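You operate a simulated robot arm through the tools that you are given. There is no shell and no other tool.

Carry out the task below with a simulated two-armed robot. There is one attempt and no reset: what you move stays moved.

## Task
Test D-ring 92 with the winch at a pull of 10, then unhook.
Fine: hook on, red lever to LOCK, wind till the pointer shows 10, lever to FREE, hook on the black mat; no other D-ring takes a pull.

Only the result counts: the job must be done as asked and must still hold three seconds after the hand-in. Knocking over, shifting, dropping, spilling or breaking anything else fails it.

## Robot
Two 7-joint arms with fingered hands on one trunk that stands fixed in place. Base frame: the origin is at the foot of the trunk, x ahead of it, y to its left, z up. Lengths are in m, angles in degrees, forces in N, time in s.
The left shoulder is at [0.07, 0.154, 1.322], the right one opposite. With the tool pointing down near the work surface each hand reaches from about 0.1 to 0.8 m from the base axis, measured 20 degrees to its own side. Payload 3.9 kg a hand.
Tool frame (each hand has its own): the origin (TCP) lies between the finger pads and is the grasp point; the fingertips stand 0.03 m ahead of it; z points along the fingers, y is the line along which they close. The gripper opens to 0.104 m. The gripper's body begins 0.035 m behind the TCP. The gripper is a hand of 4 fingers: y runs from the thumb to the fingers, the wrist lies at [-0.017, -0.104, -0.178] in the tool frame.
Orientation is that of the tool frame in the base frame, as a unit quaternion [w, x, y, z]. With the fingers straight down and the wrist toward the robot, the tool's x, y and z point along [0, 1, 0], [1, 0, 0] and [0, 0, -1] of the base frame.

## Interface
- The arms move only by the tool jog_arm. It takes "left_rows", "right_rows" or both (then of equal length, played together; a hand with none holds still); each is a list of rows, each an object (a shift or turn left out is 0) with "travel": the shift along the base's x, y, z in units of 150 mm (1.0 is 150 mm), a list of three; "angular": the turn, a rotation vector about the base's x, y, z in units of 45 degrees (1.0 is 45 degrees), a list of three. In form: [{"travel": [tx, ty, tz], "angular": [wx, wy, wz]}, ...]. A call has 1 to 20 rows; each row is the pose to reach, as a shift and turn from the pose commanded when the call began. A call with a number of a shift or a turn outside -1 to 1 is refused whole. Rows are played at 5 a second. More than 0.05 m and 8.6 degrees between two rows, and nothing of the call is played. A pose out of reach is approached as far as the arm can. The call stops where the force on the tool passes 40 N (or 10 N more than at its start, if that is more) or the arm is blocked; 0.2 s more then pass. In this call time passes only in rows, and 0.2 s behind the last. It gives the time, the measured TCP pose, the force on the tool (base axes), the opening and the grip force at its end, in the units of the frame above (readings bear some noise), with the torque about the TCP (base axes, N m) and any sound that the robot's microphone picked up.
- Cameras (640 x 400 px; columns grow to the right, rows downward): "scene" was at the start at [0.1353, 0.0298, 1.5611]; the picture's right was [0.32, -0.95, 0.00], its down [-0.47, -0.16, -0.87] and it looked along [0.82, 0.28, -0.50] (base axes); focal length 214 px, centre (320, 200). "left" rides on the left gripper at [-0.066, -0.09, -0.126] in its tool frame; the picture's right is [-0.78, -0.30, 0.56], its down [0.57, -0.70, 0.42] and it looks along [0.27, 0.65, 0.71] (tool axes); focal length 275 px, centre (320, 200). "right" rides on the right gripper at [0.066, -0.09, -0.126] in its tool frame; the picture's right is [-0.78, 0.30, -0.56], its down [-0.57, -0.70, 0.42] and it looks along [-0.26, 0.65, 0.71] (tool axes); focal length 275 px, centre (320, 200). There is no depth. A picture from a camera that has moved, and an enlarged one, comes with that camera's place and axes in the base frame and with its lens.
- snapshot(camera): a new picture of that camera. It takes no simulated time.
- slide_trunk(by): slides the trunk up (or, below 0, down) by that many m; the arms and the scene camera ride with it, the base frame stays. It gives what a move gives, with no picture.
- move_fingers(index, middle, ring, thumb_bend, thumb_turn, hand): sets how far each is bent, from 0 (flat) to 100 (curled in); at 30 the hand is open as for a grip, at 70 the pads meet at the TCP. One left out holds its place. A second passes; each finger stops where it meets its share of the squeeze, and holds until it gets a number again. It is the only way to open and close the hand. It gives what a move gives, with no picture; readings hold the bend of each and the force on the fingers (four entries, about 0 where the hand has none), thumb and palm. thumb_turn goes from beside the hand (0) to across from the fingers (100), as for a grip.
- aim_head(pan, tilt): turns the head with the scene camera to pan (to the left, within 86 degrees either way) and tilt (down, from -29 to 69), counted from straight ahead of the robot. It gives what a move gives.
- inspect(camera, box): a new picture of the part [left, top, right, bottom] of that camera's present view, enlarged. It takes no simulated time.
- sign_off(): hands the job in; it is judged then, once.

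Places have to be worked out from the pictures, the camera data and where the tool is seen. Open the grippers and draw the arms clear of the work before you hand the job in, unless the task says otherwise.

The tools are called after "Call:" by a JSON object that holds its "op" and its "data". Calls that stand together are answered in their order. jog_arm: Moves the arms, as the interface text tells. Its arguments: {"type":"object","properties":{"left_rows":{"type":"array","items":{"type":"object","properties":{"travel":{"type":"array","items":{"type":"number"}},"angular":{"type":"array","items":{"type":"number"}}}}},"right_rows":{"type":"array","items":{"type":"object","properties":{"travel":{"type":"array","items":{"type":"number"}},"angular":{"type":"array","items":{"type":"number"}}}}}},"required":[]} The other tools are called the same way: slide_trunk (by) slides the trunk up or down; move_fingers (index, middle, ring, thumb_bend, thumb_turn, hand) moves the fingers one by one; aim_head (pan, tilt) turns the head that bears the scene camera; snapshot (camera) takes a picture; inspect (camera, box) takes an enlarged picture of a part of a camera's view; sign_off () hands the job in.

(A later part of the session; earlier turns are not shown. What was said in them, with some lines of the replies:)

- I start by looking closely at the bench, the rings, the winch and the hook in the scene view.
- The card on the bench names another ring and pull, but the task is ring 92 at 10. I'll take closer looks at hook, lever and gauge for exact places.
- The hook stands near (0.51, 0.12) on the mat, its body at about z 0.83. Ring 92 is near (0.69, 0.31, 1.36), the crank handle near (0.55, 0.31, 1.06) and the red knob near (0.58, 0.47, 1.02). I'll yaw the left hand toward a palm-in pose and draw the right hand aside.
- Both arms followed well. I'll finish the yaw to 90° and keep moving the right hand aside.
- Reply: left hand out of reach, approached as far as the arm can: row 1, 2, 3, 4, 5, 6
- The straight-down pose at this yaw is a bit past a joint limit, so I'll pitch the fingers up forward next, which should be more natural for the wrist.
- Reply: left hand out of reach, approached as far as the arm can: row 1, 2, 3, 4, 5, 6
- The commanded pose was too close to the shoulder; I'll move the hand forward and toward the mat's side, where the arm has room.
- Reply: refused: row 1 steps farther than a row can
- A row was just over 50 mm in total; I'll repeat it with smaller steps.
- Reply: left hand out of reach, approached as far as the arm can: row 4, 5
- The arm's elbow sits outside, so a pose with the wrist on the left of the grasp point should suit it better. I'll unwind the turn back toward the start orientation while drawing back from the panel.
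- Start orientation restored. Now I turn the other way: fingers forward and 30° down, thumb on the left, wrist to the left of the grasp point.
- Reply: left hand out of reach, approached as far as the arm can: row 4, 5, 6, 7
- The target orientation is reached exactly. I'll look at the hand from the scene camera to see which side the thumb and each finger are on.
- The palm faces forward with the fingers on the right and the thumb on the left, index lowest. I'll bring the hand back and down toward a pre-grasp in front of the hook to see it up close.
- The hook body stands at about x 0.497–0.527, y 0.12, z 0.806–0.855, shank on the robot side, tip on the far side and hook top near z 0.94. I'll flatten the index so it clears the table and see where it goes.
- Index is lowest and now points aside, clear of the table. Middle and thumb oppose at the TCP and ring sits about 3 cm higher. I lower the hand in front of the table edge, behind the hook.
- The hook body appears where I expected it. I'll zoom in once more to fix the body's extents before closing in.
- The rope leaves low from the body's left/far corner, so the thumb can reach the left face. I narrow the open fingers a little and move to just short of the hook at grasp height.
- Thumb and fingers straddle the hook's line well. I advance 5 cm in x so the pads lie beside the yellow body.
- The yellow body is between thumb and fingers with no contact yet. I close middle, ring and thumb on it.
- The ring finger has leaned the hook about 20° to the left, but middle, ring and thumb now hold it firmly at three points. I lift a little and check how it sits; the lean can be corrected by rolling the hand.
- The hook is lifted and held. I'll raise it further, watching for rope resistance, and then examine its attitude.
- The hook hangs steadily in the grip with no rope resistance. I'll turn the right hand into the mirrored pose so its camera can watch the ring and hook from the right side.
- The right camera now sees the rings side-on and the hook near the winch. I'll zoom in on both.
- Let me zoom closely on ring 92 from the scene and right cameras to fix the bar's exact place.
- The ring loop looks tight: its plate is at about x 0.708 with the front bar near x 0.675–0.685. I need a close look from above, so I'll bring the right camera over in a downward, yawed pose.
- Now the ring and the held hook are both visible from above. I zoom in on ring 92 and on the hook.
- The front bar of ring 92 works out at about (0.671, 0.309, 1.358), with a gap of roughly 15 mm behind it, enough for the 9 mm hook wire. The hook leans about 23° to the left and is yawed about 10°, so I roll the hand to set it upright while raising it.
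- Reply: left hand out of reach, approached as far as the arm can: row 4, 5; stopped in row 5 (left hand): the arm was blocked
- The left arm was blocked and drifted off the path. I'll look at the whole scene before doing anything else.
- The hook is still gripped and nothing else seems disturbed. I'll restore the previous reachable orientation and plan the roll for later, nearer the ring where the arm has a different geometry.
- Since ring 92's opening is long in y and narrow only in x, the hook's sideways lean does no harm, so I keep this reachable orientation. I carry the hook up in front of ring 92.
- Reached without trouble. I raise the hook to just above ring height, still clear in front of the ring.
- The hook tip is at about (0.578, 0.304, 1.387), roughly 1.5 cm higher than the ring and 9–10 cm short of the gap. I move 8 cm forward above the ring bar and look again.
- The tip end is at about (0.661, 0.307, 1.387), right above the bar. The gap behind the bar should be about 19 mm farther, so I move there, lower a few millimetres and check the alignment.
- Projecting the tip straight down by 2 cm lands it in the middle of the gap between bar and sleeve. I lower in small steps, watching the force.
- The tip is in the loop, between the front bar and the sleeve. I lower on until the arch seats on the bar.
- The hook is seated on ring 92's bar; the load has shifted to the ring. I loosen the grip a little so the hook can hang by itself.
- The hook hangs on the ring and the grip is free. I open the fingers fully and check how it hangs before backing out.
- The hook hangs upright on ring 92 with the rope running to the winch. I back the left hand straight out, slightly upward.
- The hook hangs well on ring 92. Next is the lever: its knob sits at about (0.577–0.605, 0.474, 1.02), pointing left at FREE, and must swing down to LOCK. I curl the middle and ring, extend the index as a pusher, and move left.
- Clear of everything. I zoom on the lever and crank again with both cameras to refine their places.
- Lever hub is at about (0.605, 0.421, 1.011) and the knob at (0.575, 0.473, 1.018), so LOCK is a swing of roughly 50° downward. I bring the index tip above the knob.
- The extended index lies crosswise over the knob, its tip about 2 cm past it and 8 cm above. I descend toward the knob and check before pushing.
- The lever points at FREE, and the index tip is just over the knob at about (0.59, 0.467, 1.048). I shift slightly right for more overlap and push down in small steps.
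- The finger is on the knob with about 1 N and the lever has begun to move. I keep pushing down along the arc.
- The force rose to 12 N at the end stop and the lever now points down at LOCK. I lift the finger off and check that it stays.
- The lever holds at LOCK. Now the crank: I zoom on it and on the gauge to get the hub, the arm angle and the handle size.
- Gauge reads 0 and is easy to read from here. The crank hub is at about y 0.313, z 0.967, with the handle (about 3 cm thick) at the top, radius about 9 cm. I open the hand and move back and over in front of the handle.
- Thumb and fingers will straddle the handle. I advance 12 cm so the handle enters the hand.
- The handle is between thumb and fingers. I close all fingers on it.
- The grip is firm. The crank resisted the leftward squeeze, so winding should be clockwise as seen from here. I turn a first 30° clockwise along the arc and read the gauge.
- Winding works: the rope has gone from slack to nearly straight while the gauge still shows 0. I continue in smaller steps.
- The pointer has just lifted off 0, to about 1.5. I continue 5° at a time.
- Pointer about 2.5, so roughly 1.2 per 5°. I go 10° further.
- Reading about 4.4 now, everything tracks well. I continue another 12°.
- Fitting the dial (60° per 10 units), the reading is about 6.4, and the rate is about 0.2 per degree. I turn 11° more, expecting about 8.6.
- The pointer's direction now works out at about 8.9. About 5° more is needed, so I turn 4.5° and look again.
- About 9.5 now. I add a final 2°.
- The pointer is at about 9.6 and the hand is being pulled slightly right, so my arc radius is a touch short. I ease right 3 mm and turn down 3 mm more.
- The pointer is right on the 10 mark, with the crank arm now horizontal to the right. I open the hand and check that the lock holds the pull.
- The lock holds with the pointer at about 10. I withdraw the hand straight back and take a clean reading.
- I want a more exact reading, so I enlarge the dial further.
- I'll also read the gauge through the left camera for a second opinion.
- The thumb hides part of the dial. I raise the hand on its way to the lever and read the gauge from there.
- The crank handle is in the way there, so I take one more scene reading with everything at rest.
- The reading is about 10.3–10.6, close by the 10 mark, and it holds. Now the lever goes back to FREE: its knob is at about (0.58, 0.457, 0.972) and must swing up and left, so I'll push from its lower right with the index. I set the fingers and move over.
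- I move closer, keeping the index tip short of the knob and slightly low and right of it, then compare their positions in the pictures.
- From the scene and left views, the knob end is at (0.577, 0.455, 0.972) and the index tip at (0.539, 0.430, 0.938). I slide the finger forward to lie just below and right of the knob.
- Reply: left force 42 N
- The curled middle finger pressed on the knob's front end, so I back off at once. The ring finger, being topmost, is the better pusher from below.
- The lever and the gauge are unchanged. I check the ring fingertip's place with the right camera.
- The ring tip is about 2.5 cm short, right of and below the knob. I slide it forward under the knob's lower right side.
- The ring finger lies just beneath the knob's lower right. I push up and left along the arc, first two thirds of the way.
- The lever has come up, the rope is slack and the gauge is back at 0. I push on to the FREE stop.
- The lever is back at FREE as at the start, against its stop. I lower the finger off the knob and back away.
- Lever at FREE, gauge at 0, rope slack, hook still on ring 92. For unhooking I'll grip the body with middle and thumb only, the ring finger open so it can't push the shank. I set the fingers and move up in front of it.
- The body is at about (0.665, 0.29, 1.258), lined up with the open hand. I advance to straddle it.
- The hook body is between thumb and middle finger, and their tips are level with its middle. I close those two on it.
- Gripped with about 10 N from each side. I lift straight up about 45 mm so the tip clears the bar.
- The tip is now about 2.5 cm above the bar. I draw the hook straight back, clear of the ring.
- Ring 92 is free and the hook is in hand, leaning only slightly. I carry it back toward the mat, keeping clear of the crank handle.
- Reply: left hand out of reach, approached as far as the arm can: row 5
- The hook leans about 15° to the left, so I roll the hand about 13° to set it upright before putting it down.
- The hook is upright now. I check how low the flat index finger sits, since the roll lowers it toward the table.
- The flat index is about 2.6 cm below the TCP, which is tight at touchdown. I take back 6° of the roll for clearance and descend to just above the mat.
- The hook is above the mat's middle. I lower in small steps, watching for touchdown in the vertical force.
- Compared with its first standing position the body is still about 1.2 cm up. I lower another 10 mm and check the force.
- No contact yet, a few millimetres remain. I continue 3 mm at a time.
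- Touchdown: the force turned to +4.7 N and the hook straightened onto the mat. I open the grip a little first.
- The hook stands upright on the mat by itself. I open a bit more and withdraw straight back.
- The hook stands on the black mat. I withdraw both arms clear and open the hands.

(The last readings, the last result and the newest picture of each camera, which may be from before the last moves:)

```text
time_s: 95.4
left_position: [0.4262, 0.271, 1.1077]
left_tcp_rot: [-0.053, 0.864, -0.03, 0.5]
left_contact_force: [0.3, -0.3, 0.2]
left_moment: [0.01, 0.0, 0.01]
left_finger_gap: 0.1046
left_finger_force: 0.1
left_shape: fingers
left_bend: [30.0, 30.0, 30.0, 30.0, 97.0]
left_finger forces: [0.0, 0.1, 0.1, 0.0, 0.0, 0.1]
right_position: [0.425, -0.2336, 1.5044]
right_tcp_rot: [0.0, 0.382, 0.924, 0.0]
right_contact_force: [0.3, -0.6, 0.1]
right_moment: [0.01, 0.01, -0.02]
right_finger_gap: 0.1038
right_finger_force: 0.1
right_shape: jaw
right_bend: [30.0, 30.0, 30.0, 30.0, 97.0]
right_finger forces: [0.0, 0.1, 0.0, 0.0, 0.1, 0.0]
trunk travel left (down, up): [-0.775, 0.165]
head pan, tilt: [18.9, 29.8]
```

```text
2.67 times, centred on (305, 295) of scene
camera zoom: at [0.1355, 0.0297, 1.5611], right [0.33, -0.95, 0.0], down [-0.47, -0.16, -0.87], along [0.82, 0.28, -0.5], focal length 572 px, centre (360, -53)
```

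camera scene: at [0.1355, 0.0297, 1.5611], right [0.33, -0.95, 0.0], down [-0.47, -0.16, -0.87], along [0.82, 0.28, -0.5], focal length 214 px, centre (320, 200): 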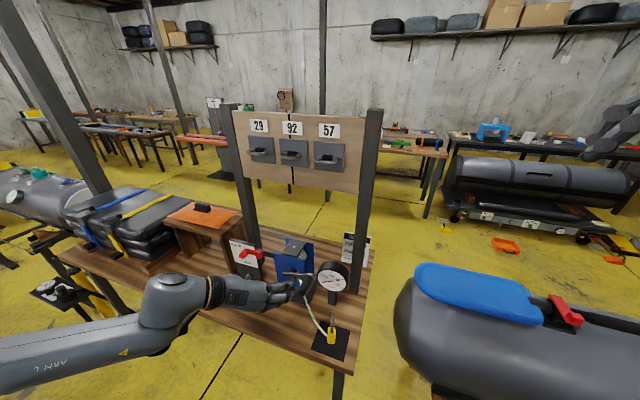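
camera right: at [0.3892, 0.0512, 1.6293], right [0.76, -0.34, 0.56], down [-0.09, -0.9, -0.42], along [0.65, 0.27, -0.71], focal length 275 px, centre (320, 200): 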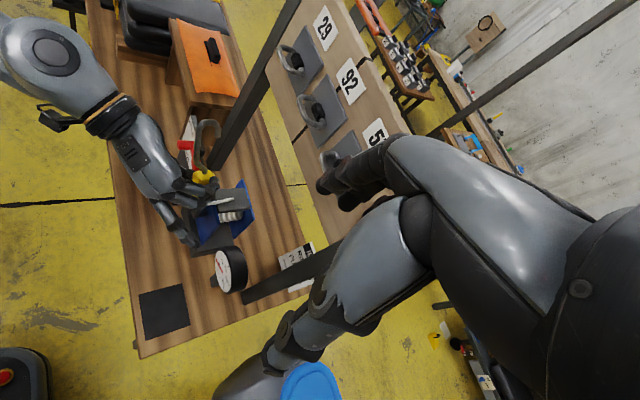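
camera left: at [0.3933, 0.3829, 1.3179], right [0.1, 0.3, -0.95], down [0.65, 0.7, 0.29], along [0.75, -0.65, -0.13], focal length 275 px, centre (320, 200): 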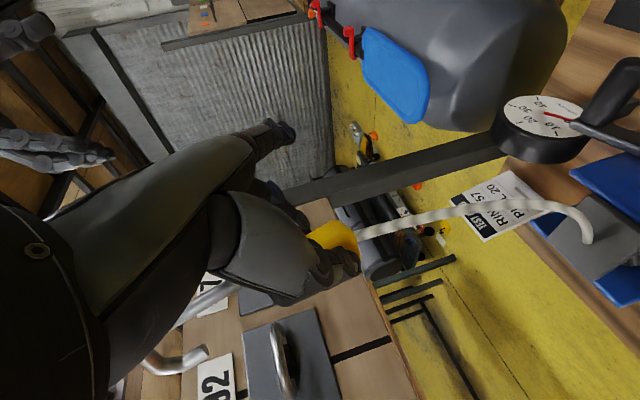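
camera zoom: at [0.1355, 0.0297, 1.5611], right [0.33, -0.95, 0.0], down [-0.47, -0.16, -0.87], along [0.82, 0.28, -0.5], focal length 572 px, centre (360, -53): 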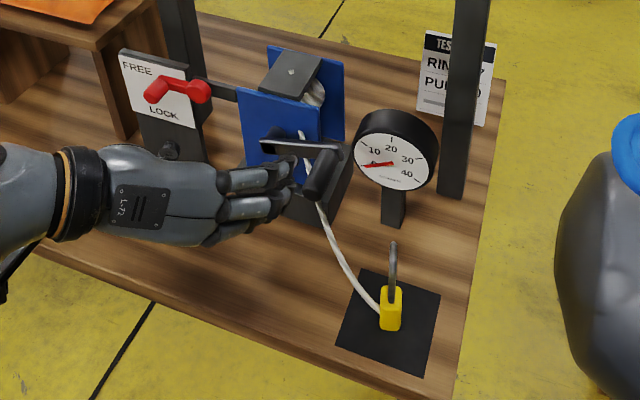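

Hook on the mat, lever at FREE, gauge at 0. I move the left arm further up and aside, well clear of the bench.

Call:
{"op": "jog_arm", "data": {"left_rows": [{"travel": [0.0, 0.15, 0.2]}, {"travel": [0.0, 0.3, 0.4]}, {"travel": [0.0, 0.5, 0.6]}, {"travel": [0.0, 0.75, 0.8]}, {"travel": [0.0, 1.0, 1.0]}]}}

Call:
{"op": "snapshot", "data": {"camera": "scene"}}

Call:
{"op": "inspect", "data": {"camera": "scene", "box": [220, 220, 390, 370]}}

Call:
{"op": "inspect", "data": {"camera": "scene", "box": [220, 100, 390, 206]}}

```text
time_s: 96.6
left_position: [0.4223, 0.422, 1.2592]
left_tcp_rot: [-0.053, 0.865, -0.031, 0.499]
left_contact_force: [-0.7, 0.9, 0.2]
left_moment: [-0.04, 0.02, -0.01]
left_finger_gap: 0.1047
left_finger_force: 0.1
left_shape: fingers
left_bend: [30.0, 30.0, 30.0, 30.0, 97.0]
left_finger forces: [0.1, 0.1, 0.0, 0.0, 0.1, 0.0]
right_position: [0.4254, -0.2324, 1.504]
right_tcp_rot: [0.0, 0.382, 0.924, -0.001]
right_contact_force: [0.0, 0.9, -0.2]
right_moment: [-0.01, -0.01, 0.03]
right_finger_gap: 0.1038
right_finger_force: 0.1
right_shape: jaw
right_bend: [30.0, 30.0, 30.0, 30.0, 97.0]
right_finger forces: [0.1, 0.1, 0.0, 0.1, 0.0, 0.1]
trunk travel left (down, up): [-0.775, 0.165]
head pan, tilt: [18.9, 29.8]
```

```text
taken
camera scene: at [0.1356, 0.031, 1.561], right [0.33, -0.95, 0.0], down [-0.47, -0.16, -0.87], along [0.82, 0.28, -0.5], focal length 214 px, centre (320, 200)
```

scene: 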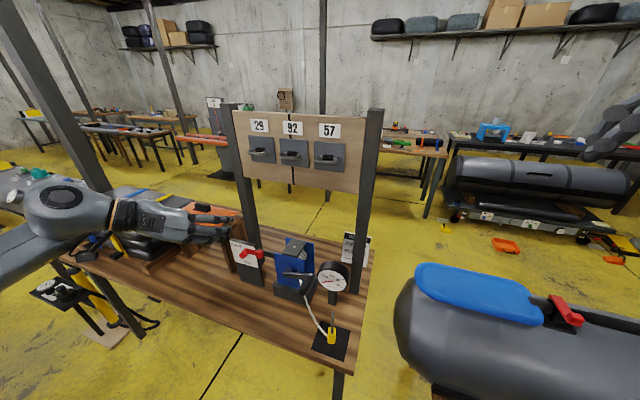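

```text
2.67 times, centred on (305, 295) of scene
camera zoom: at [0.1356, 0.031, 1.561], right [0.33, -0.95, 0.0], down [-0.47, -0.16, -0.87], along [0.82, 0.28, -0.5], focal length 572 px, centre (360, -53)
```

zoom: 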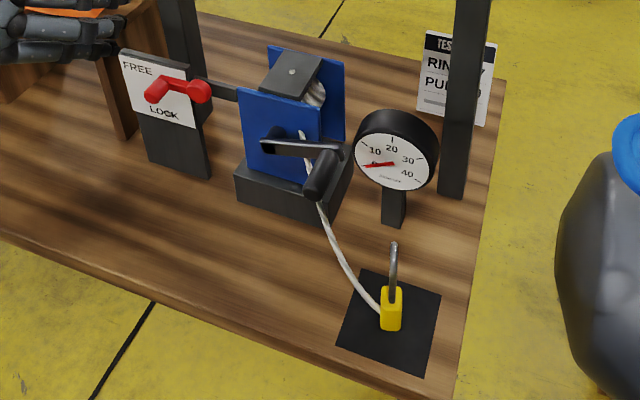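

```text
3.76 times, centred on (305, 153) of scene
camera zoom: at [0.1356, 0.031, 1.561], right [0.33, -0.95, 0.0], down [-0.47, -0.16, -0.87], along [0.82, 0.28, -0.5], focal length 807 px, centre (376, 377)
```

zoom: 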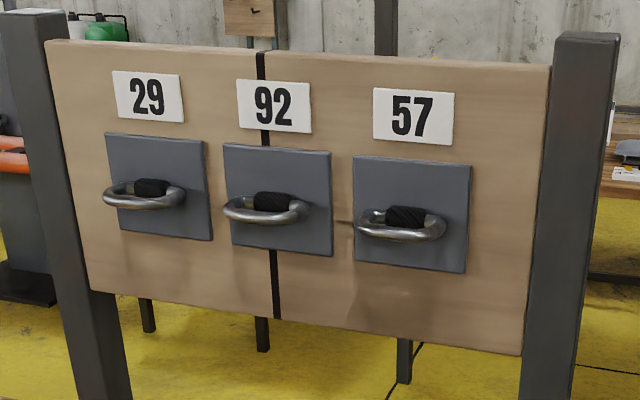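

Everything is in its end state: ring 92 tested at about 10 and free again, lever at FREE, gauge at 0, and the hook standing on the black mat. Both hands are open and clear, so I hand the job in.

Call:
{"op": "sign_off", "data": {}}

```text
The job is handed in.
```

I tested D-ring 92 with the winch, unhooked it and handed the job in. The only thing off was the pull: it settled slightly above 10.

- **Test pull:** I hooked onto ring 92, set the red lever to LOCK and wound until the pointer was on the 10 mark. After I let go of the crank it held at about 10.3–10.6 by my reading. I did not redo it, because the winch can't be eased back while on LOCK.
- **Other rings:** rings 29 and 57 took no pull. A card on the bench says "Ring 57, pull 20"; I followed your instruction instead.
- **End state:** the lever is back at FREE, the gauge reads 0, ring 92 is empty, and the hook stands upright on the black mat. The crank handle stayed out to the right, where winding left it.
- **Lever knob bump:** while setting up to free the lever, one finger pressed the end of the knob with about 42 N. I backed off, and neither the lever nor the gauge had moved.

Both hands are open and clear of the bench.
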